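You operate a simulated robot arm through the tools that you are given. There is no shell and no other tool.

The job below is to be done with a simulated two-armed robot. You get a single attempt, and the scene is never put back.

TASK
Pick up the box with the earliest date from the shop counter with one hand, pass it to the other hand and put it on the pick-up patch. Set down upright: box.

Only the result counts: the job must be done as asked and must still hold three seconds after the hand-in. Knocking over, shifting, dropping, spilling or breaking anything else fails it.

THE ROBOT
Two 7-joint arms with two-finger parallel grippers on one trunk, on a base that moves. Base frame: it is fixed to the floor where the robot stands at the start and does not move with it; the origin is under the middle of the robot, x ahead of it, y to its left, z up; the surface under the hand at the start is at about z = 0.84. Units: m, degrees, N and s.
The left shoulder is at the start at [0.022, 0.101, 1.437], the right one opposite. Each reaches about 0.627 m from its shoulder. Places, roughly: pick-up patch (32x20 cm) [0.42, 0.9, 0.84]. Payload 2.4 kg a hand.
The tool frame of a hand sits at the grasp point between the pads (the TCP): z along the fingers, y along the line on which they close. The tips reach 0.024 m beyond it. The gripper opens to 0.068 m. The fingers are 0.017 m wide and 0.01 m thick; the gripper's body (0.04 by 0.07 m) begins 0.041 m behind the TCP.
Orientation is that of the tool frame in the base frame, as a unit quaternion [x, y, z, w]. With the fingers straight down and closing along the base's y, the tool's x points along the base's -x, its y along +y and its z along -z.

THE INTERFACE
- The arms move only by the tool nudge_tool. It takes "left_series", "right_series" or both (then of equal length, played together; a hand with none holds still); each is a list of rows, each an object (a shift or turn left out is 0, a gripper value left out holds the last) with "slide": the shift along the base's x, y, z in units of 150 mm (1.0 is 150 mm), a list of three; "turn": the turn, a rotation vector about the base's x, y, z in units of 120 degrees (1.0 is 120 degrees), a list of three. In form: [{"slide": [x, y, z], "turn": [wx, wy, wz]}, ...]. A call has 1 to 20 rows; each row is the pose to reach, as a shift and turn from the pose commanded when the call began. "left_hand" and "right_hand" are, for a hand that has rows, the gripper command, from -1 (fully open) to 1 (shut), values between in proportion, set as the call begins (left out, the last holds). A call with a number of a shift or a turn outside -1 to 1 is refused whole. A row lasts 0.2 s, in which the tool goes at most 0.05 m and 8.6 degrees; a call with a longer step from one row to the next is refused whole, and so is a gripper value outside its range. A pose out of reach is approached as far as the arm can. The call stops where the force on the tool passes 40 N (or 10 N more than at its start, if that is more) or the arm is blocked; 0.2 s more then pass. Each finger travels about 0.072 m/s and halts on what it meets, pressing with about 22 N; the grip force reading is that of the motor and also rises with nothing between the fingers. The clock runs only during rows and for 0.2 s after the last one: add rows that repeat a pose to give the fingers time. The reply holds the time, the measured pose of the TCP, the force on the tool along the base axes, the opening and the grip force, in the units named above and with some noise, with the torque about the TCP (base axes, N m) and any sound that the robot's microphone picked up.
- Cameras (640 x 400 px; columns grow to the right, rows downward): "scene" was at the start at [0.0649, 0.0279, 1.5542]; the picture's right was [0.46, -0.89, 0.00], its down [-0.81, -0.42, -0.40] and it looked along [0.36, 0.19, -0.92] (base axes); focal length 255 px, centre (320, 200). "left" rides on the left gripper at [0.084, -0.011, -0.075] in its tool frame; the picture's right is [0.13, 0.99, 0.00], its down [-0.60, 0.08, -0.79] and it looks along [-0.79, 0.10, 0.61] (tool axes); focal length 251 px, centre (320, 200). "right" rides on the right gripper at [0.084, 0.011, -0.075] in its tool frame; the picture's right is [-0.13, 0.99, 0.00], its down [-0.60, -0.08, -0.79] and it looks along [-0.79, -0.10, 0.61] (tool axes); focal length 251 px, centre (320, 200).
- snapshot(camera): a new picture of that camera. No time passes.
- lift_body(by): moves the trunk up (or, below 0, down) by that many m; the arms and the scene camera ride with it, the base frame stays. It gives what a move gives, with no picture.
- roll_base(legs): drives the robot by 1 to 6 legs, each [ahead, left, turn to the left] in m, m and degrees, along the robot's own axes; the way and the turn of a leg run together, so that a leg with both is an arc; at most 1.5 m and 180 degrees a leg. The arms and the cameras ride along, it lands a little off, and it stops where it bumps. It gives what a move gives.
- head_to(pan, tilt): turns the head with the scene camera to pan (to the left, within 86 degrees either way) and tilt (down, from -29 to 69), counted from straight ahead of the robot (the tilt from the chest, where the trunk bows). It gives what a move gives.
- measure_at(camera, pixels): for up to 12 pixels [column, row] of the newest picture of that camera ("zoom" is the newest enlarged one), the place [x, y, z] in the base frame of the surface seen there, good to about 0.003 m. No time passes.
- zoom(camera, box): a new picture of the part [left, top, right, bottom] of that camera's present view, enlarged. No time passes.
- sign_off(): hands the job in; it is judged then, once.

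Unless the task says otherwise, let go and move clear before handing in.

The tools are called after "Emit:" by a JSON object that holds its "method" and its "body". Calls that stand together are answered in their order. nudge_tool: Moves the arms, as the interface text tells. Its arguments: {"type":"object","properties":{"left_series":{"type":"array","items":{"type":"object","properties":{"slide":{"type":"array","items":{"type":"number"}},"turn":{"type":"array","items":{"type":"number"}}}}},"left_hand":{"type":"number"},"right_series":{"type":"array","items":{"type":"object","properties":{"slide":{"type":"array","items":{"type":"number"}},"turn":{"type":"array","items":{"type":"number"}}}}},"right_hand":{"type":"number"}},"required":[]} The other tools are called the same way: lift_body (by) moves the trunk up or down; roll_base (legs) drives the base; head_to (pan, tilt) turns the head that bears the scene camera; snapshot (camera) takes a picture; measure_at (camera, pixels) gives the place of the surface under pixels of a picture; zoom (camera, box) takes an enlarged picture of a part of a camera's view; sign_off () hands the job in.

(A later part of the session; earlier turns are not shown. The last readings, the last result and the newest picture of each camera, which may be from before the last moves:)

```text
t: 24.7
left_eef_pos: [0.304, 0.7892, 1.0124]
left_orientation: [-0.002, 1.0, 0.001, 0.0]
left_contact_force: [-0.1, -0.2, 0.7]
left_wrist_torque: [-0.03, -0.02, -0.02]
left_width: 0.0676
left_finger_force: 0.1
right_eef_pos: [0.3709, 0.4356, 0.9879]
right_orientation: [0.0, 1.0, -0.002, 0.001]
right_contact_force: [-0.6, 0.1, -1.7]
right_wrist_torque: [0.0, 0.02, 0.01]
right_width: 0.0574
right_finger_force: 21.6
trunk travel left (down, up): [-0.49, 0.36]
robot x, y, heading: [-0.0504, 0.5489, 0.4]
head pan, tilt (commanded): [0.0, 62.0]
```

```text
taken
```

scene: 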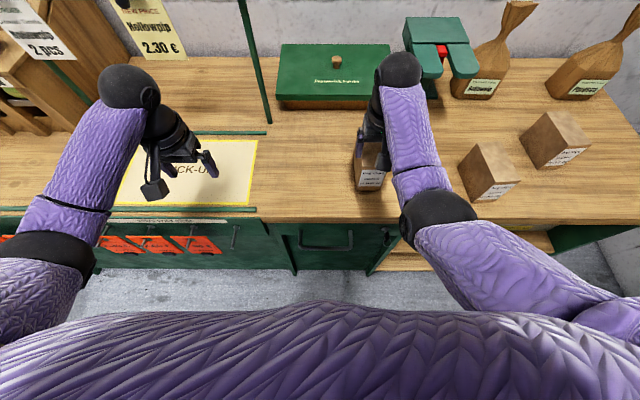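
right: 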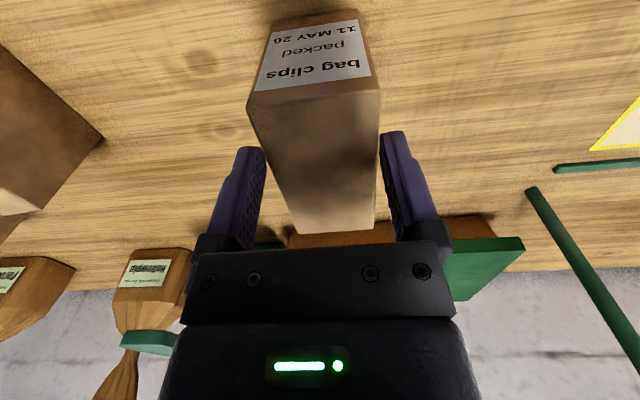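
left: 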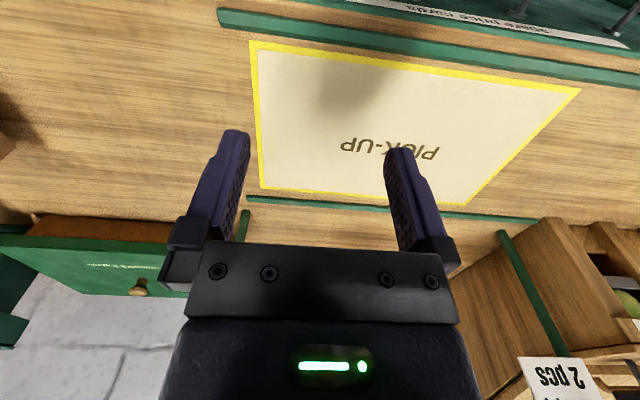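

The opening is still 0.0574 m, but in the right picture (top face at [320,160], label at [320,50]) the box seems lower in the fingers or tilted. I will measure it.

Emit:
{"method": "measure_at", "body": {"camera": "right", "pixels": [[280, 25], [357, 18], [365, 85], [262, 88], [255, 105], [375, 100], [295, 225], [370, 225], [320, 100], [320, 160], [320, 220], [315, 55]]}}

Emit:
{"method": "zoom", "body": {"camera": "scene", "box": [320, 60, 440, 210]}}

Emit:
{"method": "zoom", "body": {"camera": "right", "box": [180, 0, 460, 260]}}

```text
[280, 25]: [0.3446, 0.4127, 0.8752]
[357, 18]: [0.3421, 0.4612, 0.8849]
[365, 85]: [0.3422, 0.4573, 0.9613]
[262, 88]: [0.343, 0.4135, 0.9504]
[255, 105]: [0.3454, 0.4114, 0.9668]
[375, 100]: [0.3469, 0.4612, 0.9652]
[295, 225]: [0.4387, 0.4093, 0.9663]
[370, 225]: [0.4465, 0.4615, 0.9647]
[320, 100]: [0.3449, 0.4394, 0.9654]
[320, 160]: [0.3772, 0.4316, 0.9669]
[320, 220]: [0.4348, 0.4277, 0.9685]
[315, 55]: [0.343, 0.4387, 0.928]
```

```text
2.67 times, centred on (380, 135) of scene
```

zoom: 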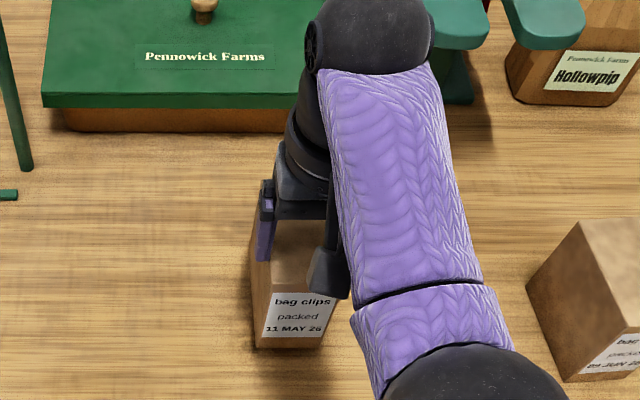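

```text
1.54 times, centred on (320, 130) of right
```

zoom: 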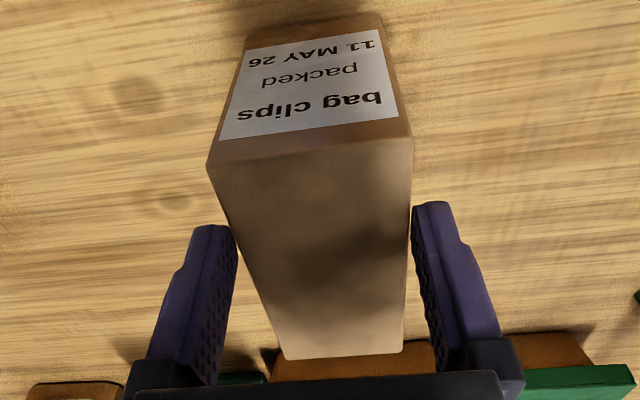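

The hand rose 75 mm but the box rose only 26 mm (top at z≈0.966), so it slipped and now hangs on the fingertips. I will lower it gently back onto the counter and regrip deeper.

Emit:
{"method": "nudge_tool", "body": {"right_series": [{"slide": [0, 0, -0.03]}, {"slide": [0, 0, -0.07]}, {"slide": [0, 0, -0.11]}, {"slide": [0, 0, -0.15]}, {"slide": [0, 0, -0.18]}, {"slide": [0, 0, -0.18]}]}}

Emit:
{"method": "snapshot", "body": {"camera": "right"}}

```text
t: 26.1
left_eef_pos: [0.3035, 0.7891, 1.0122]
left_orientation: [-0.002, 1.0, 0.0, 0.0]
left_contact_force: [0.3, -0.1, 0.9]
left_wrist_torque: [0.02, 0.03, -0.03]
left_width: 0.0679
left_finger_force: 0.1
right_eef_pos: [0.3716, 0.4356, 0.9612]
right_orientation: [0.0, 1.0, -0.003, 0.001]
right_contact_force: [0.1, -0.1, 0.3]
right_wrist_torque: [0.04, 0.03, 0.04]
right_width: 0.0573
right_finger_force: 21.9
trunk travel left (down, up): [-0.49, 0.36]
robot x, y, heading: [-0.0503, 0.5487, 0.2]
head pan, tilt (commanded): [0.0, 62.0]
```

```text
taken
```

right: 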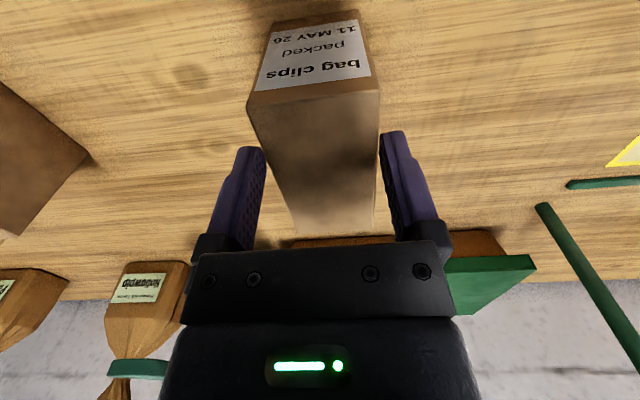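

The force dropped from -1.7 N to about 0, so the box (about 0.2 kg) is back on the counter. I will measure where it stands now before opening.

Emit:
{"method": "measure_at", "body": {"camera": "right", "pixels": [[280, 25], [357, 18], [255, 105], [375, 100], [295, 225], [370, 225], [320, 100], [320, 160], [320, 220], [315, 55], [250, 160], [388, 145]]}}

Emit:
{"method": "nudge_tool", "body": {"right_series": [{"slide": [0, 0, 0]}, {"slide": [0, 0, 0]}], "right_hand": -1}}

Emit:
{"method": "snapshot", "body": {"camera": "right"}}

```text
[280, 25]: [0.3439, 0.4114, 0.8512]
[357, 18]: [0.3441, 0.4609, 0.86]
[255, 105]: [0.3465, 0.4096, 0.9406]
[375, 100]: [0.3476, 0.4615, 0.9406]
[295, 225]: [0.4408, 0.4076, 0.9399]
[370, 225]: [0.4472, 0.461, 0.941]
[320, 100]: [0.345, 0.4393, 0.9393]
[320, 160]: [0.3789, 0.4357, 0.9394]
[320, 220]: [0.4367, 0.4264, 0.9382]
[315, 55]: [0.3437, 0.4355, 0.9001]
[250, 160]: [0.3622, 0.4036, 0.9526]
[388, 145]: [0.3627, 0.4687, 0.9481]
```

```text
t: 26.7
left_eef_pos: [0.3041, 0.7885, 1.0131]
left_orientation: [-0.003, 1.0, 0.0, 0.001]
left_contact_force: [0.7, 1.6, -0.2]
left_wrist_torque: [0.0, 0.02, -0.02]
left_width: 0.068
left_finger_force: 0.1
right_eef_pos: [0.3723, 0.4357, 0.961]
right_orientation: [0.0, 1.0, -0.002, 0.001]
right_contact_force: [0.1, -0.4, 0.3]
right_wrist_torque: [-0.02, 0.01, -0.03]
right_width: 0.068
right_finger_force: 0.1
trunk travel left (down, up): [-0.49, 0.36]
robot x, y, heading: [-0.0492, 0.5476, 0.2]
head pan, tilt (commanded): [0.0, 62.0]
```

```text
taken
```

right: 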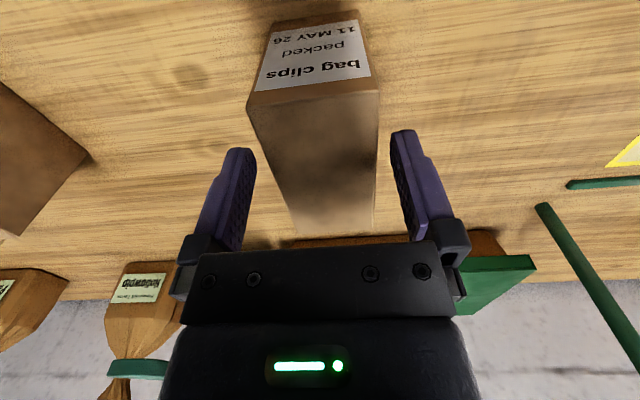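

The box stands upright in its original place (x 0.345–0.450, y 0.408–0.463). I will descend deeper, to z ≈ 0.906, close, and give the grip more time.

Emit:
{"method": "nudge_tool", "body": {"right_series": [{"slide": [0, 0, -0.12]}, {"slide": [0, 0, -0.25]}, {"slide": [0, 0, -0.365]}, {"slide": [0, 0, -0.365]}], "right_hand": -1}}

Emit:
{"method": "nudge_tool", "body": {"right_series": [{"slide": [0, 0, 0]}, {"slide": [0, 0, 0]}, {"slide": [0, 0, 0]}, {"slide": [0, 0, 0]}, {"slide": [0, 0, 0]}, {"slide": [0, 0, 0]}], "right_hand": 1}}

Emit:
{"method": "snapshot", "body": {"camera": "right"}}

```text
t: 27.7
left_eef_pos: [0.3041, 0.7887, 1.0128]
left_orientation: [-0.002, 1.0, 0.0, 0.0]
left_contact_force: [0.0, -0.1, -0.9]
left_wrist_torque: [0.0, 0.03, -0.01]
left_width: 0.068
left_finger_force: 0.1
right_eef_pos: [0.3736, 0.4355, 0.9063]
right_orientation: [0.0, 1.0, -0.002, 0.001]
right_contact_force: [-0.4, -0.5, -0.3]
right_wrist_torque: [-0.02, 0.0, -0.02]
right_width: 0.068
right_finger_force: 0.0
trunk travel left (down, up): [-0.49, 0.36]
robot x, y, heading: [-0.0527, 0.5471, 0.2]
head pan, tilt (commanded): [0.0, 62.0]
```

```text
t: 29.1
left_eef_pos: [0.3035, 0.7888, 1.0136]
left_orientation: [-0.003, 1.0, 0.0, 0.0]
left_contact_force: [-0.5, 0.0, 0.2]
left_wrist_torque: [0.02, -0.02, -0.02]
left_width: 0.0676
left_finger_force: 0.0
right_eef_pos: [0.3738, 0.4345, 0.9069]
right_orientation: [-0.001, 1.0, -0.002, 0.001]
right_contact_force: [-0.4, 0.5, 0.1]
right_wrist_torque: [0.02, -0.03, 0.05]
right_width: 0.0577
right_finger_force: 21.7
trunk travel left (down, up): [-0.49, 0.36]
robot x, y, heading: [-0.0497, 0.5507, 0.3]
head pan, tilt (commanded): [0.0, 62.0]
```

```text
taken
```

right: 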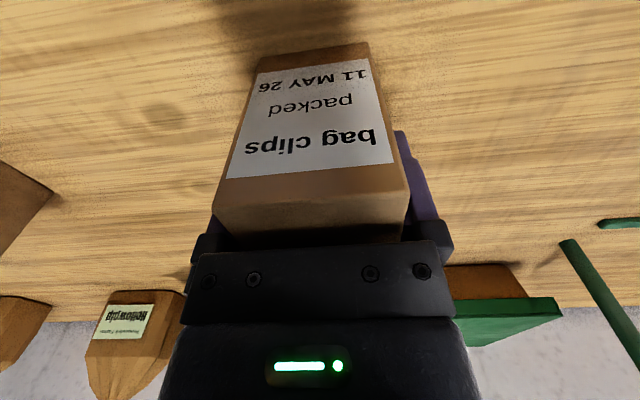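

Closed at 0.0577 m with a deeper grip. I will lift only 10 mm, slowly, and compare.

Emit:
{"method": "nudge_tool", "body": {"right_series": [{"slide": [0, 0, 0.02]}, {"slide": [0, 0, 0.045]}, {"slide": [0, 0, 0.07]}, {"slide": [0, 0, 0.07]}], "right_hand": 1}}

Emit:
{"method": "snapshot", "body": {"camera": "right"}}

Emit:
{"method": "measure_at", "body": {"camera": "right", "pixels": [[262, 60], [366, 55], [230, 185], [400, 175], [315, 220], [320, 120], [230, 215], [400, 210]]}}

```text
t: 30.1
left_eef_pos: [0.3042, 0.7879, 1.0118]
left_orientation: [-0.003, 1.0, 0.001, 0.0]
left_contact_force: [-0.4, 0.9, 0.4]
left_wrist_torque: [0.01, -0.01, -0.03]
left_width: 0.068
left_finger_force: 0.1
right_eef_pos: [0.3722, 0.4354, 0.9159]
right_orientation: [0.0, 1.0, -0.001, 0.001]
right_contact_force: [-0.4, 0.6, -0.7]
right_wrist_torque: [-0.04, 0.03, 0.01]
right_width: 0.0577
right_finger_force: 21.9
trunk travel left (down, up): [-0.49, 0.36]
robot x, y, heading: [-0.0515, 0.547, 0.2]
head pan, tilt (commanded): [0.0, 62.0]
```

```text
taken
```

right: 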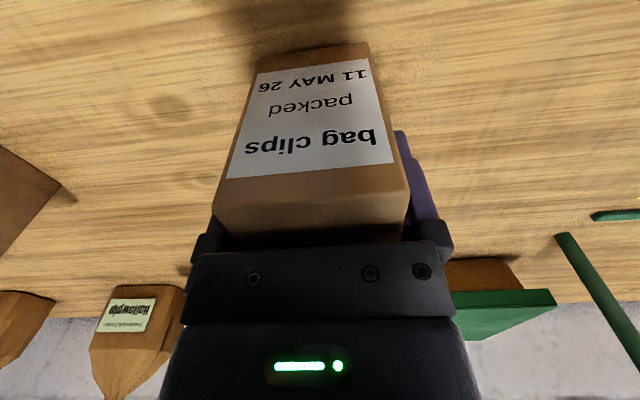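

```text
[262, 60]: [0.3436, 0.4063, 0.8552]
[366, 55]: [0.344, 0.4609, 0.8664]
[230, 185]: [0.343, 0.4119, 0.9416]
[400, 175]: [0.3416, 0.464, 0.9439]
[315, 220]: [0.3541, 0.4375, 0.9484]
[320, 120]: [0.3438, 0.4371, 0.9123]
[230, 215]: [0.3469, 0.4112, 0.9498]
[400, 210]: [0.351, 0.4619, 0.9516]
```

This time the box followed the hand (top at z≈0.949, same position in the picture). I will keep lifting slowly and check again.

Emit:
{"method": "nudge_tool", "body": {"right_series": [{"slide": [0, 0, 0.03]}, {"slide": [0, 0, 0.06]}, {"slide": [0, 0, 0.1]}, {"slide": [0, 0, 0.14]}, {"slide": [0, 0, 0.18]}, {"slide": [0, 0, 0.22]}, {"slide": [0, 0, 0.22]}], "right_hand": 1}}

Emit:
{"method": "snapshot", "body": {"camera": "right"}}

Emit:
{"method": "measure_at", "body": {"camera": "right", "pixels": [[262, 60], [366, 55], [230, 185], [400, 175], [315, 220], [320, 120], [230, 215], [400, 210]]}}

```text
t: 31.7
left_eef_pos: [0.3039, 0.7887, 1.0127]
left_orientation: [-0.003, 1.0, 0.0, 0.001]
left_contact_force: [0.5, -0.2, 0.4]
left_wrist_torque: [0.0, -0.01, 0.01]
left_width: 0.0681
left_finger_force: 0.1
right_eef_pos: [0.3738, 0.4356, 0.9488]
right_orientation: [0.0, 1.0, -0.001, 0.0]
right_contact_force: [-0.1, 0.0, -2.0]
right_wrist_torque: [0.0, 0.06, 0.0]
right_width: 0.0579
right_finger_force: 22.1
trunk travel left (down, up): [-0.49, 0.36]
robot x, y, heading: [-0.0511, 0.5486, 0.3]
head pan, tilt (commanded): [0.0, 62.0]
```

```text
taken
```

right: 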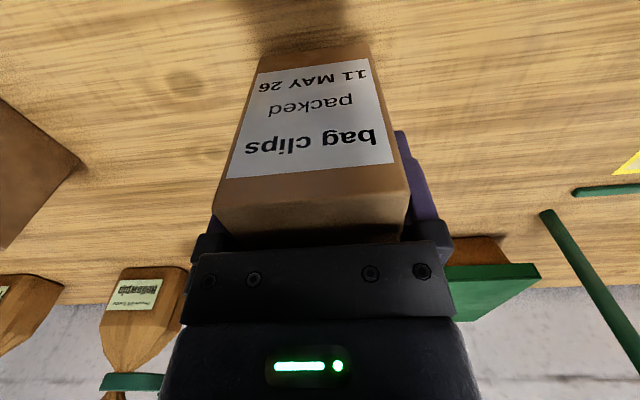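

```text
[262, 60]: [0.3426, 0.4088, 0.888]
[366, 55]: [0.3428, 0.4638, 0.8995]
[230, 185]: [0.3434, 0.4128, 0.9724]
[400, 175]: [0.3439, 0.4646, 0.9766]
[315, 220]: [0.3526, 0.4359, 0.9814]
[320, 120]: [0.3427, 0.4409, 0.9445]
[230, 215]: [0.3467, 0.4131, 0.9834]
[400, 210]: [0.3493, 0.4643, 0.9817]
```

The box is firmly held: its top at 0.982 follows the hand, and the load is 2 N. I will now lift toward the handover point while slowly turning the right hand about the vertical, checking halfway.

Emit:
{"method": "nudge_tool", "body": {"right_series": [{"slide": [0, 0.0, 0.05], "turn": [0, 0, 0.04]}, {"slide": [0, 0.03, 0.11], "turn": [0, 0, 0.09]}, {"slide": [0, 0.07, 0.17], "turn": [0, 0, 0.14]}, {"slide": [0, 0.11, 0.23], "turn": [0, 0, 0.19]}, {"slide": [0, 0.15, 0.29], "turn": [0, 0, 0.24]}, {"slide": [0, 0.19, 0.35], "turn": [0, 0, 0.29]}, {"slide": [0, 0.23, 0.41], "turn": [0, 0, 0.34]}, {"slide": [0, 0.27, 0.47], "turn": [0, 0, 0.39]}, {"slide": [0, 0.27, 0.47], "turn": [0, 0, 0.39]}], "right_hand": 1}}

Emit:
{"method": "snapshot", "body": {"camera": "right"}}

Emit:
{"method": "snapshot", "body": {"camera": "scene"}}

```text
t: 33.7
left_eef_pos: [0.3037, 0.7886, 1.0122]
left_orientation: [-0.002, 1.0, 0.0, 0.0]
left_contact_force: [-0.1, 0.3, 0.1]
left_wrist_torque: [0.01, -0.01, -0.03]
left_width: 0.0682
left_finger_force: 0.1
right_eef_pos: [0.3725, 0.4751, 1.021]
right_orientation: [-0.398, 0.918, -0.001, 0.002]
right_contact_force: [0.5, 0.2, -1.5]
right_wrist_torque: [-0.05, 0.05, 0.01]
right_width: 0.0581
right_finger_force: 21.9
trunk travel left (down, up): [-0.49, 0.36]
robot x, y, heading: [-0.0543, 0.5462, 0.3]
head pan, tilt (commanded): [0.0, 62.0]
```

```text
taken
```

right: 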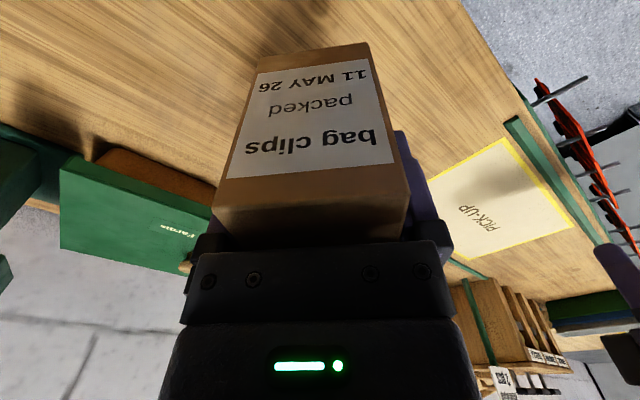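

```text
taken
```

scene: 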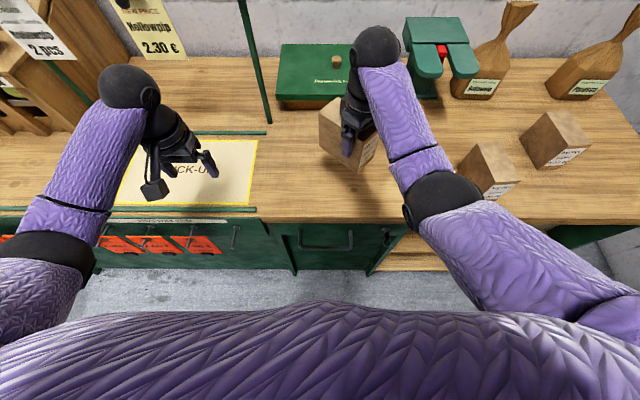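

The box is stable and has turned 47° so far. I will continue to the full 90° and the handover position near (0.36, 0.52, 1.055).

Emit:
{"method": "nudge_tool", "body": {"right_series": [{"slide": [-0.01, 0.04, 0.03], "turn": [0, 0, 0.045]}, {"slide": [-0.02, 0.08, 0.06], "turn": [0, 0, 0.09]}, {"slide": [-0.03, 0.12, 0.09], "turn": [0, 0, 0.135]}, {"slide": [-0.04, 0.16, 0.12], "turn": [0, 0, 0.18]}, {"slide": [-0.05, 0.2, 0.15], "turn": [0, 0, 0.225]}, {"slide": [-0.06, 0.24, 0.18], "turn": [0, 0, 0.27]}, {"slide": [-0.07, 0.28, 0.21], "turn": [0, 0, 0.315]}, {"slide": [-0.08, 0.3, 0.23], "turn": [0, 0, 0.359]}, {"slide": [-0.08, 0.3, 0.23], "turn": [0, 0, 0.359]}], "right_hand": 1}}

Emit:
{"method": "snapshot", "body": {"camera": "right"}}

Emit:
{"method": "snapshot", "body": {"camera": "scene"}}

```text
t: 35.7
left_eef_pos: [0.304, 0.7888, 1.0129]
left_orientation: [-0.002, 1.0, 0.0, 0.0]
left_contact_force: [0.5, 0.3, -1.0]
left_wrist_torque: [0.01, 0.01, 0.02]
left_width: 0.0678
left_finger_force: 0.0
right_eef_pos: [0.3611, 0.5223, 1.0539]
right_orientation: [-0.707, 0.707, 0.0, 0.002]
right_contact_force: [-0.4, -0.1, -1.5]
right_wrist_torque: [-0.08, -0.02, 0.02]
right_width: 0.0579
right_finger_force: 22.0
trunk travel left (down, up): [-0.49, 0.36]
robot x, y, heading: [-0.0476, 0.5486, 0.4]
head pan, tilt (commanded): [0.0, 62.0]
```

```text
taken
```

right: 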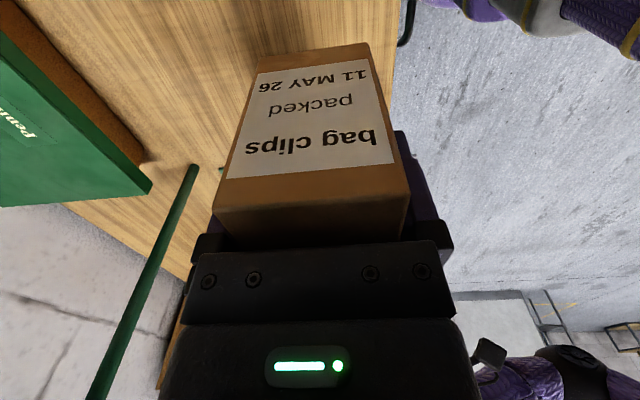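

```text
taken
```

scene: 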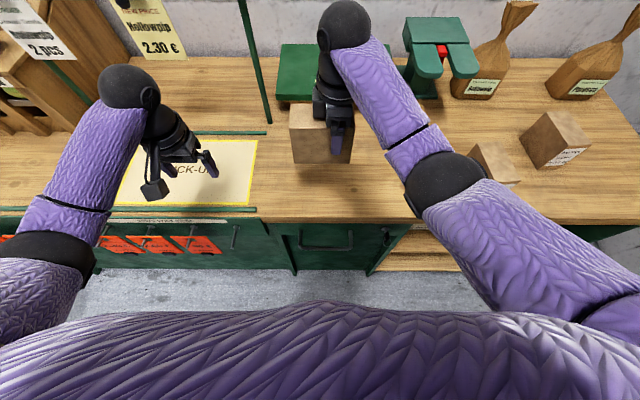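

The box is held at the handover point: y 0.494–0.599, x 0.332–0.390, top z 1.088. I will now raise the left hand and turn it -90° about the vertical, so that it closes along x like the right hand.

Emit:
{"method": "nudge_tool", "body": {"left_series": [{"slide": [0.02, 0, 0.08], "turn": [0, 0, -0.06]}, {"slide": [0.04, 0, 0.16], "turn": [0, 0, -0.12]}, {"slide": [0.06, 0, 0.24], "turn": [0, 0, -0.18]}, {"slide": [0.08, 0, 0.32], "turn": [0, 0, -0.24]}, {"slide": [0.1, 0, 0.4], "turn": [0, 0, -0.3]}, {"slide": [0.12, 0, 0.48], "turn": [0, 0, -0.36]}, {"slide": [0.14, 0, 0.56], "turn": [0, 0, -0.42]}, {"slide": [0.16, 0, 0.64], "turn": [0, 0, -0.48]}, {"slide": [0.18, 0, 0.7], "turn": [0, 0, -0.54]}, {"slide": [0.2, 0, 0.7], "turn": [0, 0, -0.6]}, {"slide": [0.22, 0, 0.7], "turn": [0, 0, -0.66]}, {"slide": [0.24, 0, 0.7], "turn": [0, 0, -0.72]}, {"slide": [0.24, 0, 0.7], "turn": [0, 0, -0.75]}, {"slide": [0.24, 0, 0.7], "turn": [0, 0, -0.75]}], "left_hand": -1}}

Emit:
{"method": "snapshot", "body": {"camera": "left"}}

Emit:
{"method": "snapshot", "body": {"camera": "scene"}}

```text
t: 36.7
left_eef_pos: [0.3175, 0.7893, 1.0602]
left_orientation: [0.238, 0.971, -0.002, 0.003]
left_contact_force: [6.7, 0.6, -5.5]
left_wrist_torque: [-0.34, 0.0, -0.37]
left_width: 0.0683
left_finger_force: 0.0
right_eef_pos: [0.3606, 0.5205, 1.0531]
right_orientation: [-0.705, 0.709, 0.0, 0.002]
right_contact_force: [-0.4, 0.5, -1.7]
right_wrist_torque: [-0.07, 0.02, -0.03]
right_width: 0.0576
right_finger_force: 22.4
trunk travel left (down, up): [-0.49, 0.36]
robot x, y, heading: [-0.0483, 0.5483, 0.4]
head pan, tilt (commanded): [0.0, 62.0]
stopped in row 5 (left hand): the force on the tool passed its limit at 53 N (the readings are from after the stop); the commanded pose is now the measured one
```

```text
taken
```

left: 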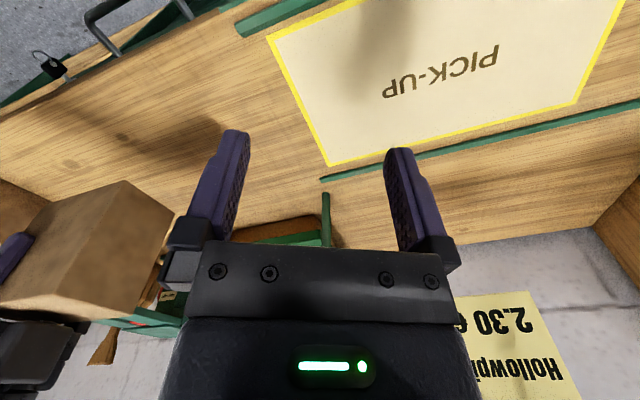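

```text
taken
```

scene: 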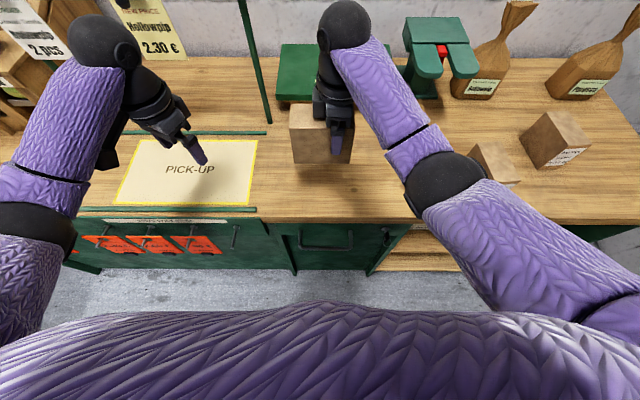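

The left hand was stopped at 53 N, most likely when its camera bracket pressed on its own forearm (contact estimated about 7 cm behind and above the TCP). I will turn it back to relieve the contact and measure the arm posture.

Emit:
{"method": "nudge_tool", "body": {"left_series": [{"slide": [0.0, 0, 0.0], "turn": [0, 0, 0.05]}, {"slide": [0.0, 0, 0.0], "turn": [0, 0, 0.1]}, {"slide": [0.0, 0, 0.0], "turn": [0, 0, 0.1]}], "left_hand": -1}}

Emit:
{"method": "head_to", "body": {"pan": 35, "tilt": 55}}

Emit:
{"method": "snapshot", "body": {"camera": "scene"}}

```text
t: 37.5
left_eef_pos: [0.3174, 0.788, 1.0608]
left_orientation: [0.136, 0.991, -0.001, 0.003]
left_contact_force: [0.1, 0.4, 0.1]
left_wrist_torque: [0.06, -0.01, -0.02]
left_width: 0.0682
left_finger_force: 0.0
right_eef_pos: [0.3602, 0.5215, 1.054]
right_orientation: [-0.706, 0.709, 0.0, 0.002]
right_contact_force: [1.2, -0.4, -1.7]
right_wrist_torque: [-0.03, 0.03, -0.03]
right_width: 0.0582
right_finger_force: 22.3
trunk travel left (down, up): [-0.49, 0.36]
robot x, y, heading: [-0.0505, 0.5466, 0.1]
head pan, tilt (commanded): [0.0, 62.0]
```

```text
t: 38.5
left_eef_pos: [0.3186, 0.7887, 1.0602]
left_orientation: [0.136, 0.991, -0.002, 0.003]
left_contact_force: [0.0, 0.0, -0.4]
left_wrist_torque: [-0.02, -0.01, 0.0]
left_width: 0.0682
left_finger_force: 0.1
right_eef_pos: [0.3612, 0.5216, 1.0537]
right_orientation: [-0.706, 0.708, -0.001, 0.002]
right_contact_force: [0.0, 0.4, -1.8]
right_wrist_torque: [-0.07, -0.02, 0.0]
right_width: 0.0579
right_finger_force: 22.1
trunk travel left (down, up): [-0.49, 0.36]
robot x, y, heading: [-0.0487, 0.5512, 0.2]
head pan, tilt (commanded): [35.0, 55.0]
```

```text
taken
```

scene: 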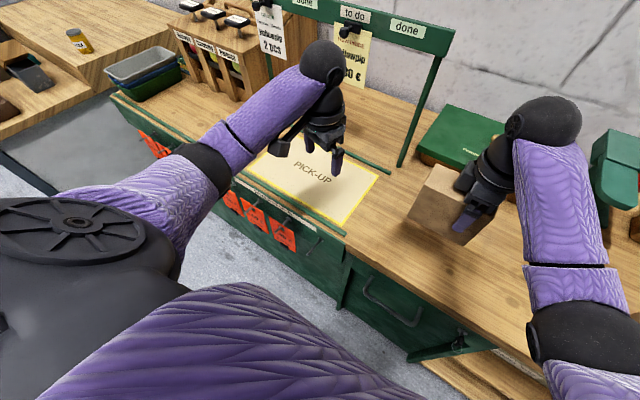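

The contact is gone and the forces are zero. I will measure the left forearm, elbow and bracket, and the box in the right hand.

Emit:
{"method": "measure_at", "body": {"camera": "scene", "pixels": [[205, 165], [260, 115], [322, 55], [283, 148], [355, 55], [272, 35], [545, 120], [570, 330], [430, 185], [470, 215], [400, 215], [455, 235]]}}

Emit:
{"method": "zoom", "body": {"camera": "scene", "box": [240, 20, 640, 260]}}

```text
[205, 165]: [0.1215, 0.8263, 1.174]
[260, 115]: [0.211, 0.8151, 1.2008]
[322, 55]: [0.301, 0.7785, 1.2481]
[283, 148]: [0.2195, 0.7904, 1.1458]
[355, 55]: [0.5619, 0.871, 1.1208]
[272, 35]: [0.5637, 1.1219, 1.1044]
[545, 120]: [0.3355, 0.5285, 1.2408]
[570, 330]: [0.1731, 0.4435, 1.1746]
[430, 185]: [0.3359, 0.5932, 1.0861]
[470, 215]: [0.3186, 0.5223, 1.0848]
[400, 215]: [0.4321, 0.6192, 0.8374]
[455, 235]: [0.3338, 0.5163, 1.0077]
```

```text
1.60 times, centred on (440, 140) of scene
```

zoom: 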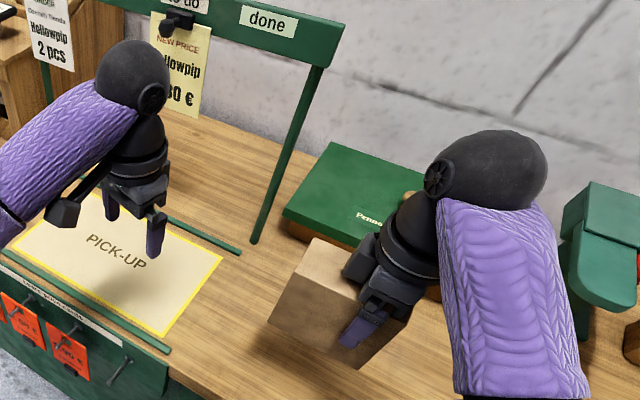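

The bracket housing at (0.22, 0.79, 1.146) sits right beside the forearm, which confirms the self-contact. I will lower the left hand so the forearm rises above the bracket, and undo the turn.

Emit:
{"method": "nudge_tool", "body": {"left_series": [{"slide": [0.04, -0.03, -0.13], "turn": [0, 0, 0.04]}, {"slide": [0.08, -0.06, -0.26], "turn": [0, 0, 0.08]}, {"slide": [0.12, -0.09, -0.39], "turn": [0, 0, 0.12]}, {"slide": [0.16, -0.12, -0.52], "turn": [0, 0, 0.13]}, {"slide": [0.16, -0.12, -0.52], "turn": [0, 0, 0.13]}], "left_hand": -1}}

Emit:
{"method": "snapshot", "body": {"camera": "scene"}}

```text
t: 39.7
left_eef_pos: [0.3423, 0.7701, 0.9795]
left_orientation: [0.0, 1.0, 0.0, 0.004]
left_contact_force: [0.6, 0.0, -0.3]
left_wrist_torque: [-0.01, 0.01, -0.01]
left_width: 0.068
left_finger_force: 0.1
right_eef_pos: [0.3619, 0.5224, 1.0537]
right_orientation: [-0.706, 0.709, -0.001, 0.002]
right_contact_force: [1.1, -0.2, -1.1]
right_wrist_torque: [-0.07, 0.01, 0.03]
right_width: 0.0578
right_finger_force: 21.8
trunk travel left (down, up): [-0.49, 0.36]
robot x, y, heading: [-0.0515, 0.5492, 0.2]
head pan, tilt (commanded): [35.0, 55.0]
```

```text
taken
```

scene: 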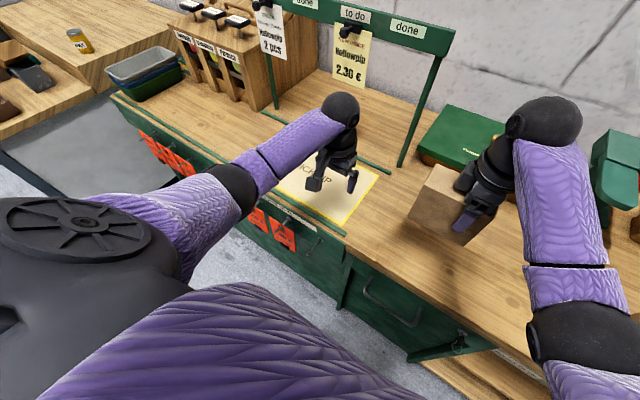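

The left hand is at (0.342, 0.770, 0.980), upright, with the forearm now sloping down to it. I will turn it with a combined -90° yaw and 45° inward tilt, which keeps the bracket pointing down and away from the forearm. First half now.

Emit:
{"method": "nudge_tool", "body": {"left_series": [{"slide": [0.01, -0.03, 0.02], "turn": [-0.0209, -0.0209, -0.0505]}, {"slide": [0.02, -0.06, 0.04], "turn": [-0.0419, -0.0419, -0.1011]}, {"slide": [0.03, -0.09, 0.06], "turn": [-0.0628, -0.0628, -0.1516]}, {"slide": [0.04, -0.12, 0.08], "turn": [-0.0837, -0.0837, -0.2022]}, {"slide": [0.05, -0.15, 0.1], "turn": [-0.1046, -0.1046, -0.2527]}, {"slide": [0.06, -0.18, 0.12], "turn": [-0.1256, -0.1256, -0.3033]}, {"slide": [0.07, -0.2, 0.15], "turn": [-0.1465, -0.1465, -0.3538]}, {"slide": [0.07, -0.2, 0.15], "turn": [-0.1465, -0.1465, -0.3538]}], "left_hand": -1}}

Emit:
{"method": "snapshot", "body": {"camera": "scene"}}

```text
t: 41.5
left_eef_pos: [0.3522, 0.7402, 1.0048]
left_orientation: [0.359, 0.908, -0.151, 0.152]
left_contact_force: [0.3, 0.8, 0.0]
left_wrist_torque: [-0.03, -0.02, 0.0]
left_width: 0.068
left_finger_force: 0.1
right_eef_pos: [0.3603, 0.521, 1.0541]
right_orientation: [-0.706, 0.708, -0.001, 0.002]
right_contact_force: [0.3, 0.0, -1.7]
right_wrist_torque: [-0.05, 0.0, 0.01]
right_width: 0.0579
right_finger_force: 21.8
trunk travel left (down, up): [-0.49, 0.36]
robot x, y, heading: [-0.0495, 0.5478, 0.4]
head pan, tilt (commanded): [35.0, 55.0]
```

```text
taken
```

scene: 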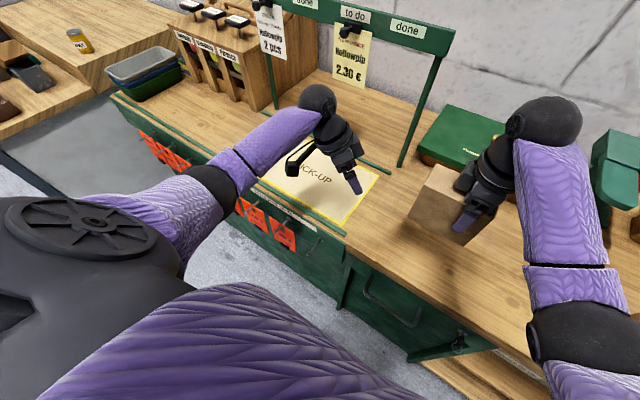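

The first half went through with no contact. Now the second half of the same turn.

Emit:
{"method": "nudge_tool", "body": {"left_series": [{"slide": [0.01, -0.03, 0.03], "turn": [-0.0209, -0.0209, -0.0505]}, {"slide": [0.02, -0.06, 0.06], "turn": [-0.0419, -0.0419, -0.1011]}, {"slide": [0.03, -0.09, 0.09], "turn": [-0.0628, -0.0628, -0.1516]}, {"slide": [0.04, -0.12, 0.12], "turn": [-0.0837, -0.0837, -0.2022]}, {"slide": [0.05, -0.15, 0.15], "turn": [-0.1046, -0.1046, -0.2527]}, {"slide": [0.055, -0.18, 0.18], "turn": [-0.1256, -0.1256, -0.3033]}, {"slide": [0.06, -0.2, 0.2], "turn": [-0.1465, -0.1465, -0.3538]}, {"slide": [0.06, -0.2, 0.2], "turn": [-0.1465, -0.1465, -0.3538]}], "left_hand": -1}}

Emit:
{"method": "snapshot", "body": {"camera": "scene"}}

Emit:
{"method": "snapshot", "body": {"camera": "left"}}

```text
t: 43.3
left_eef_pos: [0.3606, 0.7108, 1.0345]
left_orientation: [0.653, 0.652, -0.274, 0.273]
left_contact_force: [-0.7, 0.2, -1.2]
left_wrist_torque: [-0.03, -0.02, 0.01]
left_width: 0.068
left_finger_force: 0.1
right_eef_pos: [0.3614, 0.5208, 1.0528]
right_orientation: [-0.706, 0.708, 0.0, 0.001]
right_contact_force: [0.1, -0.4, -0.9]
right_wrist_torque: [-0.01, 0.01, 0.02]
right_width: 0.0579
right_finger_force: 22.4
trunk travel left (down, up): [-0.49, 0.36]
robot x, y, heading: [-0.0522, 0.5456, 0.3]
head pan, tilt (commanded): [35.0, 55.0]
```

```text
taken
```

scene: 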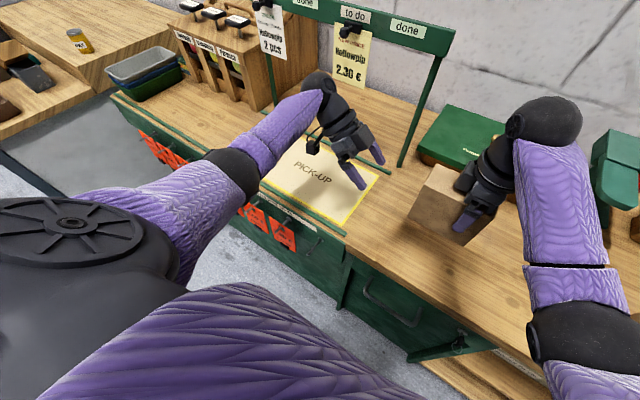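

```text
taken
```

left: 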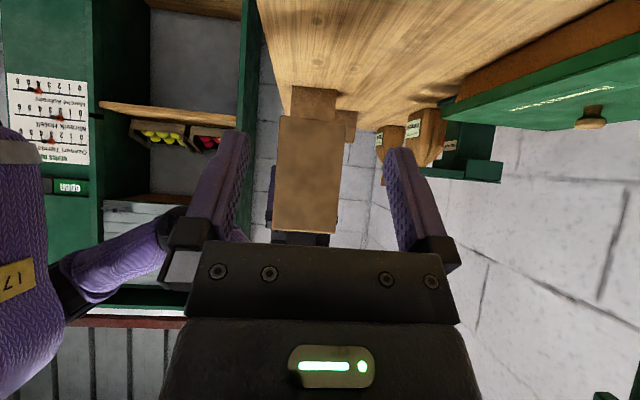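

The left hand is tilted 45° inward, and its camera sees the box's back end face ([307,175]) centred between the fingers. I will measure the box edges from this view.

Emit:
{"method": "measure_at", "body": {"camera": "left", "pixels": [[282, 125], [338, 128], [278, 225], [334, 228], [307, 175], [307, 120], [307, 228], [276, 180], [336, 180]]}}

Emit:
{"method": "zoom", "body": {"camera": "left", "box": [220, 70, 420, 260]}}

Emit:
{"method": "measure_at", "body": {"camera": "scene", "pixels": [[424, 165], [412, 212], [458, 242], [465, 205], [440, 175], [425, 190]]}}

```text
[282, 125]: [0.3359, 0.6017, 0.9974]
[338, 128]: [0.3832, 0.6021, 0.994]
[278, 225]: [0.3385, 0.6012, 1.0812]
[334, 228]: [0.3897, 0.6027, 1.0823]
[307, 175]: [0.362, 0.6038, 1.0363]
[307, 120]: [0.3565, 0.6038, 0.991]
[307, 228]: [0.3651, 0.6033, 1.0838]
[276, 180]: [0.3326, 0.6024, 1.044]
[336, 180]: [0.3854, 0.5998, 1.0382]
```

```text
2.11 times, centred on (320, 165) of left
```

zoom: 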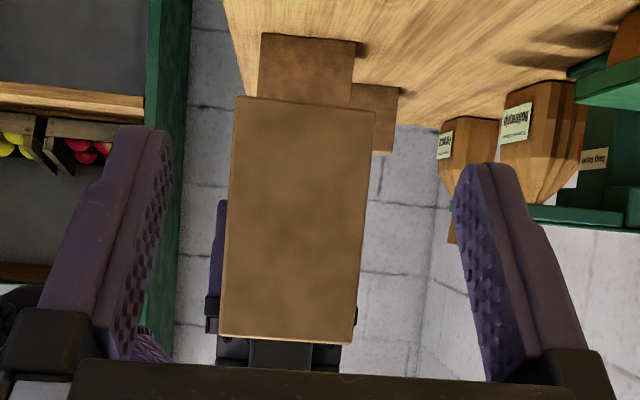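

```text
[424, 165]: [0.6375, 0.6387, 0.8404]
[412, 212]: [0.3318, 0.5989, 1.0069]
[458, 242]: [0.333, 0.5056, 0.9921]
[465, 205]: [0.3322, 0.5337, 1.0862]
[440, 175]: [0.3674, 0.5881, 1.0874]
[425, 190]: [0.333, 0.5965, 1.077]
```

The box end face is at y≈0.602, x 0.332–0.390, top z≈1.087. I will move the left hand to a staging point on the 45° approach line, about (0.361, 0.66, 1.144), clear of the box.

Emit:
{"method": "nudge_tool", "body": {"left_series": [{"slide": [0, 0.0, 0.15]}, {"slide": [0, -0.05, 0.3]}, {"slide": [0, -0.12, 0.45]}, {"slide": [0, -0.2, 0.6]}, {"slide": [0, -0.28, 0.7]}, {"slide": [0, -0.34, 0.73]}, {"slide": [0, -0.34, 0.73]}], "left_hand": -1}}

Emit:
{"method": "snapshot", "body": {"camera": "left"}}

Emit:
{"method": "snapshot", "body": {"camera": "scene"}}

```text
t: 44.9
left_eef_pos: [0.3615, 0.659, 1.1431]
left_orientation: [0.652, 0.652, -0.273, 0.273]
left_contact_force: [0.7, 0.2, 0.3]
left_wrist_torque: [-0.01, -0.01, 0.04]
left_width: 0.0679
left_finger_force: 0.0
right_eef_pos: [0.3609, 0.522, 1.0538]
right_orientation: [-0.706, 0.708, -0.001, 0.002]
right_contact_force: [0.4, 0.6, -1.4]
right_wrist_torque: [-0.05, 0.0, 0.0]
right_width: 0.0576
right_finger_force: 21.8
trunk travel left (down, up): [-0.49, 0.36]
robot x, y, heading: [-0.0498, 0.548, 0.6]
head pan, tilt (commanded): [35.0, 55.0]
```

```text
taken
```

left: 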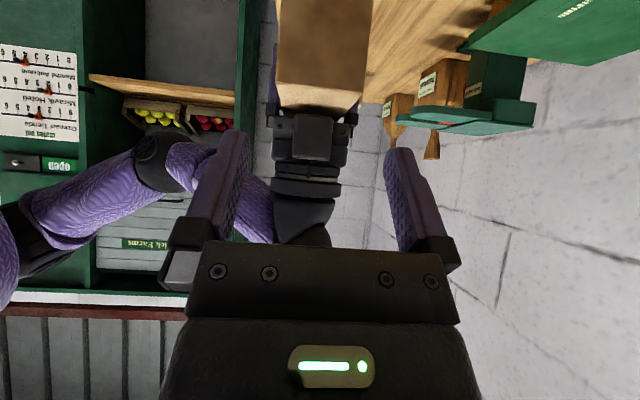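

```text
taken
```

scene: 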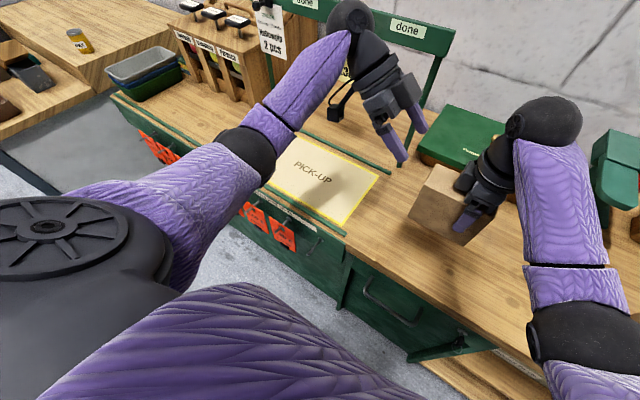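

The left hand is lined up at (0.3615, 0.659, 1.143), and the box centre is at x≈0.361. I will advance slowly along the 45° line until the fingers straddle the back end of the box.

Emit:
{"method": "nudge_tool", "body": {"left_series": [{"slide": [0, -0.1, -0.1]}, {"slide": [0, -0.2, -0.2]}, {"slide": [0, -0.28, -0.28]}, {"slide": [0, -0.35, -0.35]}, {"slide": [0, -0.42, -0.42]}, {"slide": [0, -0.48, -0.48]}, {"slide": [0, -0.535, -0.535]}, {"slide": [0, -0.535, -0.535]}], "left_hand": -1}}

Emit:
{"method": "snapshot", "body": {"camera": "left"}}

Emit:
{"method": "snapshot", "body": {"camera": "scene"}}

Emit:
{"method": "snapshot", "body": {"camera": "right"}}

```text
t: 46.7
left_eef_pos: [0.3619, 0.5781, 1.0641]
left_orientation: [0.653, 0.652, -0.273, 0.272]
left_contact_force: [0.0, -0.4, -0.2]
left_wrist_torque: [0.01, 0.0, 0.01]
left_width: 0.0679
left_finger_force: 0.0
right_eef_pos: [0.3609, 0.5219, 1.0552]
right_orientation: [-0.707, 0.708, 0.0, 0.002]
right_contact_force: [0.3, 0.0, -1.2]
right_wrist_torque: [-0.04, 0.02, 0.03]
right_width: 0.0579
right_finger_force: 22.1
trunk travel left (down, up): [-0.49, 0.36]
robot x, y, heading: [-0.0505, 0.5493, 0.1]
head pan, tilt (commanded): [35.0, 55.0]
```

```text
taken
```

left: 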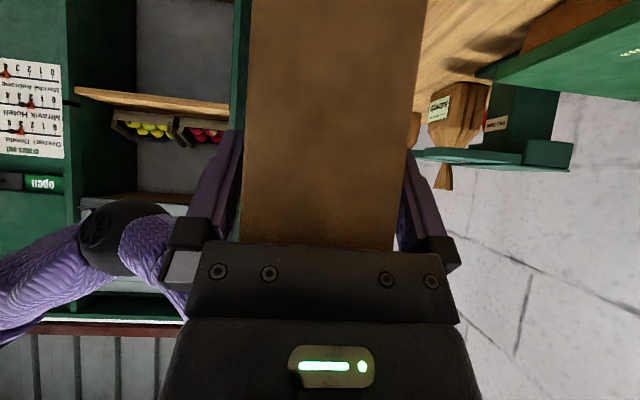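

```text
taken
```

scene: 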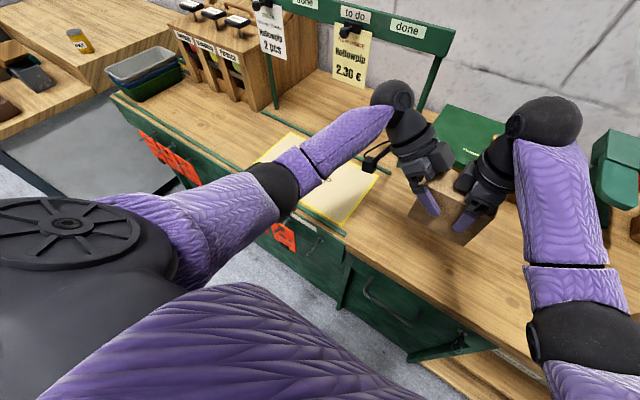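

```text
taken
```

right: 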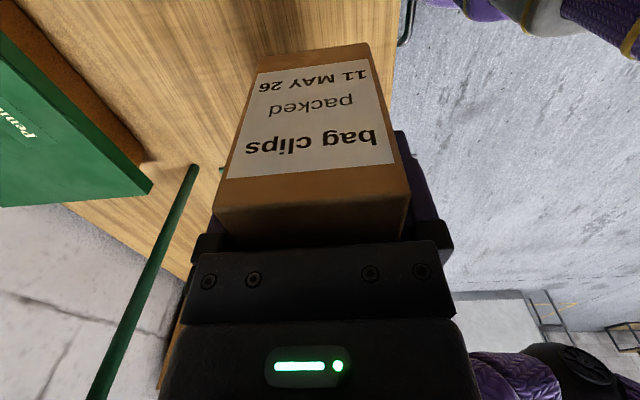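

The left fingers straddle the back end with no contact forces. I will close the left gripper while the right one still holds.

Emit:
{"method": "nudge_tool", "body": {"left_series": [{"slide": [0, 0, 0]}, {"slide": [0, 0, 0]}, {"slide": [0, 0, 0]}, {"slide": [0, 0, 0]}, {"slide": [0, 0, 0]}, {"slide": [0, 0, 0]}, {"slide": [0, 0, 0]}], "left_hand": 1}}

Emit:
{"method": "snapshot", "body": {"camera": "left"}}

```text
t: 48.3
left_eef_pos: [0.3622, 0.5784, 1.0652]
left_orientation: [0.653, 0.652, -0.273, 0.272]
left_contact_force: [-15.1, 0.3, 0.1]
left_wrist_torque: [-0.12, -0.2, -0.36]
left_width: 0.058
left_finger_force: 22.1
right_eef_pos: [0.3617, 0.5208, 1.0548]
right_orientation: [-0.706, 0.708, -0.001, 0.002]
right_contact_force: [14.2, -0.9, -1.9]
right_wrist_torque: [0.1, 0.38, -0.46]
right_width: 0.0577
right_finger_force: 22.3
trunk travel left (down, up): [-0.49, 0.36]
robot x, y, heading: [-0.0535, 0.5475, 0.3]
head pan, tilt (commanded): [35.0, 55.0]
```

```text
taken
```

left: 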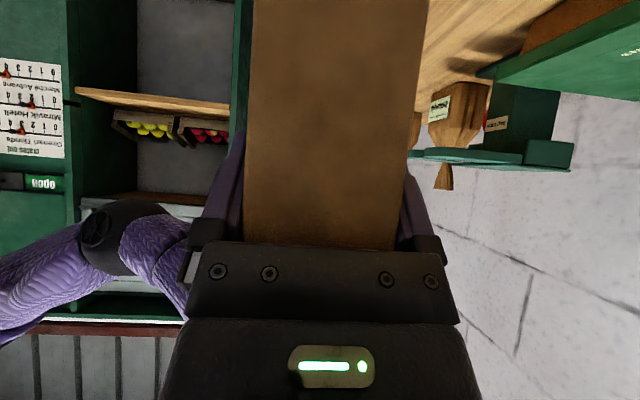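

Both hands hold the box (left opening 0.058 m, 22 N), with a sideways preload of about 15 N between them. I will shift the left hand about 1 mm toward -x to relax it before releasing the right hand.

Emit:
{"method": "nudge_tool", "body": {"left_series": [{"slide": [-0.004, 0, 0]}, {"slide": [-0.008, 0, 0]}, {"slide": [-0.008, 0, 0]}], "left_hand": 1}}

```text
t: 49.1
left_eef_pos: [0.3617, 0.578, 1.063]
left_orientation: [0.652, 0.653, -0.272, 0.273]
left_contact_force: [-0.4, -5.6, 0.9]
left_wrist_torque: [0.39, 0.24, 0.11]
left_width: 0.0576
left_finger_force: 22.2
right_eef_pos: [0.3617, 0.5214, 1.0534]
right_orientation: [-0.707, 0.708, 0.001, 0.001]
right_contact_force: [1.6, 5.7, -1.4]
right_wrist_torque: [-0.45, -0.19, -0.22]
right_width: 0.0581
right_finger_force: 22.2
trunk travel left (down, up): [-0.49, 0.36]
robot x, y, heading: [-0.0496, 0.5458, 0.1]
head pan, tilt (commanded): [35.0, 55.0]
```

The preload has dropped to about 5 N. I will open the right gripper while it holds position.

Emit:
{"method": "nudge_tool", "body": {"right_series": [{"slide": [0, 0, 0]}, {"slide": [0, 0, 0]}, {"slide": [0, 0, 0]}], "right_hand": -1}}

Emit:
{"method": "snapshot", "body": {"camera": "right"}}

Emit:
{"method": "snapshot", "body": {"camera": "left"}}

```text
t: 49.9
left_eef_pos: [0.36, 0.579, 1.0624]
left_orientation: [0.652, 0.653, -0.273, 0.273]
left_contact_force: [-0.1, 1.2, 0.7]
left_wrist_torque: [0.04, -0.02, -0.03]
left_width: 0.0578
left_finger_force: 21.8
right_eef_pos: [0.3617, 0.5213, 1.0545]
right_orientation: [-0.706, 0.709, -0.001, 0.002]
right_contact_force: [0.3, -0.5, -1.0]
right_wrist_torque: [0.03, 0.02, 0.0]
right_width: 0.0676
right_finger_force: 0.1
trunk travel left (down, up): [-0.49, 0.36]
robot x, y, heading: [-0.0483, 0.5468, 0.3]
head pan, tilt (commanded): [35.0, 55.0]
```

```text
taken
```

right: 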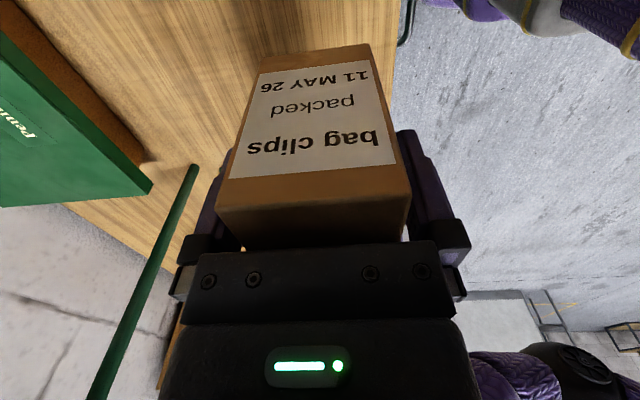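

```text
taken
```

left: 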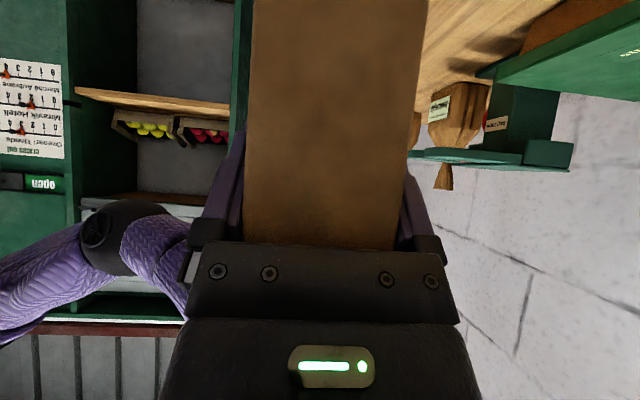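

The right gripper is open (0.0676 m) and the box stays in the left hand unchanged. I will withdraw the right hand upward and outward, away from the box.

Emit:
{"method": "nudge_tool", "body": {"right_series": [{"slide": [-0.01, -0.02, 0.03]}, {"slide": [-0.01, -0.08, 0.1]}, {"slide": [-0.01, -0.16, 0.2]}, {"slide": [-0.01, -0.26, 0.3]}, {"slide": [-0.01, -0.4, 0.42]}, {"slide": [-0.01, -0.6, 0.5]}, {"slide": [-0.01, -0.8, 0.5]}, {"slide": [-0.01, -0.8, 0.5]}], "right_hand": -1}}

Emit:
{"method": "snapshot", "body": {"camera": "scene"}}

Emit:
{"method": "snapshot", "body": {"camera": "right"}}

Emit:
{"method": "snapshot", "body": {"camera": "left"}}

```text
t: 51.7
left_eef_pos: [0.3609, 0.5782, 1.0633]
left_orientation: [0.652, 0.652, -0.273, 0.273]
left_contact_force: [0.4, -0.1, -0.6]
left_wrist_torque: [0.01, -0.03, 0.01]
left_width: 0.0576
left_finger_force: 22.3
right_eef_pos: [0.3585, 0.4014, 1.1291]
right_orientation: [-0.707, 0.708, 0.0, 0.002]
right_contact_force: [-0.2, 0.5, -0.9]
right_wrist_torque: [0.01, -0.03, -0.01]
right_width: 0.0677
right_finger_force: 0.0
trunk travel left (down, up): [-0.49, 0.36]
robot x, y, heading: [-0.0486, 0.5511, 0.2]
head pan, tilt (commanded): [35.0, 55.0]
```

```text
taken
```

scene: 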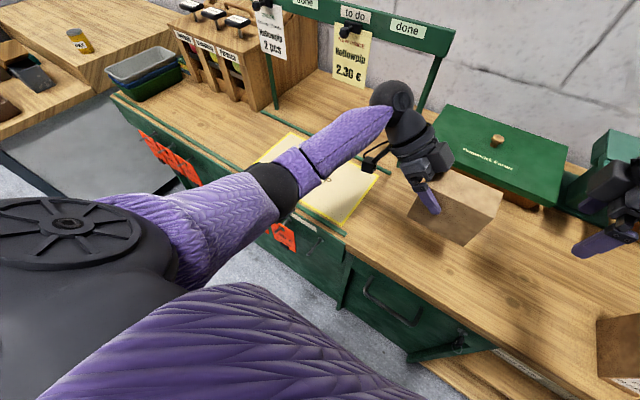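

```text
taken
```

right: 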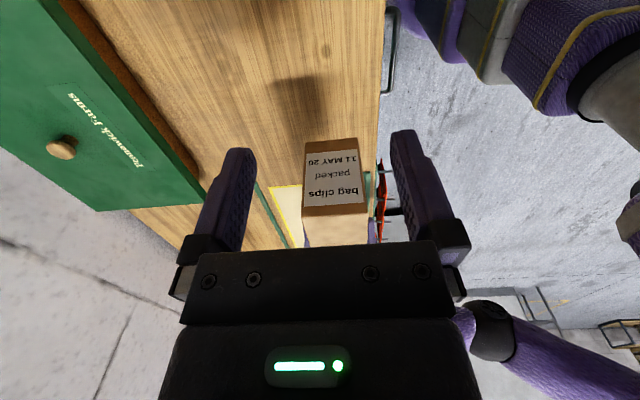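

```text
taken
```

left: 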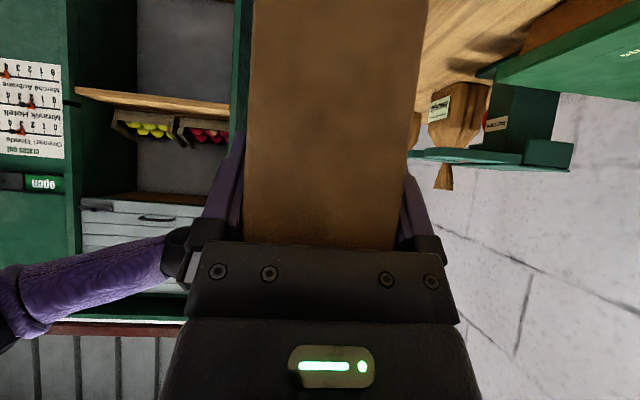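

The box is now held only by the left hand and is unchanged in the left picture. I will check its pose and levelness from the scene and right cameras.

Emit:
{"method": "measure_at", "body": {"camera": "scene", "pixels": [[455, 180], [495, 195], [465, 205], [445, 185], [415, 210], [460, 240], [495, 215], [470, 190]]}}

Emit:
{"method": "measure_at", "body": {"camera": "right", "pixels": [[308, 142], [355, 142], [307, 208], [363, 206], [335, 235], [312, 235], [362, 232], [330, 175]]}}

```text
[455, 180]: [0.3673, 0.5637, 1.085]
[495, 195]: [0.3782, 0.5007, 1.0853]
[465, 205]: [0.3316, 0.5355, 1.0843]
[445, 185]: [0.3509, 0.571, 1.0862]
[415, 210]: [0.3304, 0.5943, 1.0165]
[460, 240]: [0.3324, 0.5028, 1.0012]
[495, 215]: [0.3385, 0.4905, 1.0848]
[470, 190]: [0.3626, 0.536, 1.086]
```

```text
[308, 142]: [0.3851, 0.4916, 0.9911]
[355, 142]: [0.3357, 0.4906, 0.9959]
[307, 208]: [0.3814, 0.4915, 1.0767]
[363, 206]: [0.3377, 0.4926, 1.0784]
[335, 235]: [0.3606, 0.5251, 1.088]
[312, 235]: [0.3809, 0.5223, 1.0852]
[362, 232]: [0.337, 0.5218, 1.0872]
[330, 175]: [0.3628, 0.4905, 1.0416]
```

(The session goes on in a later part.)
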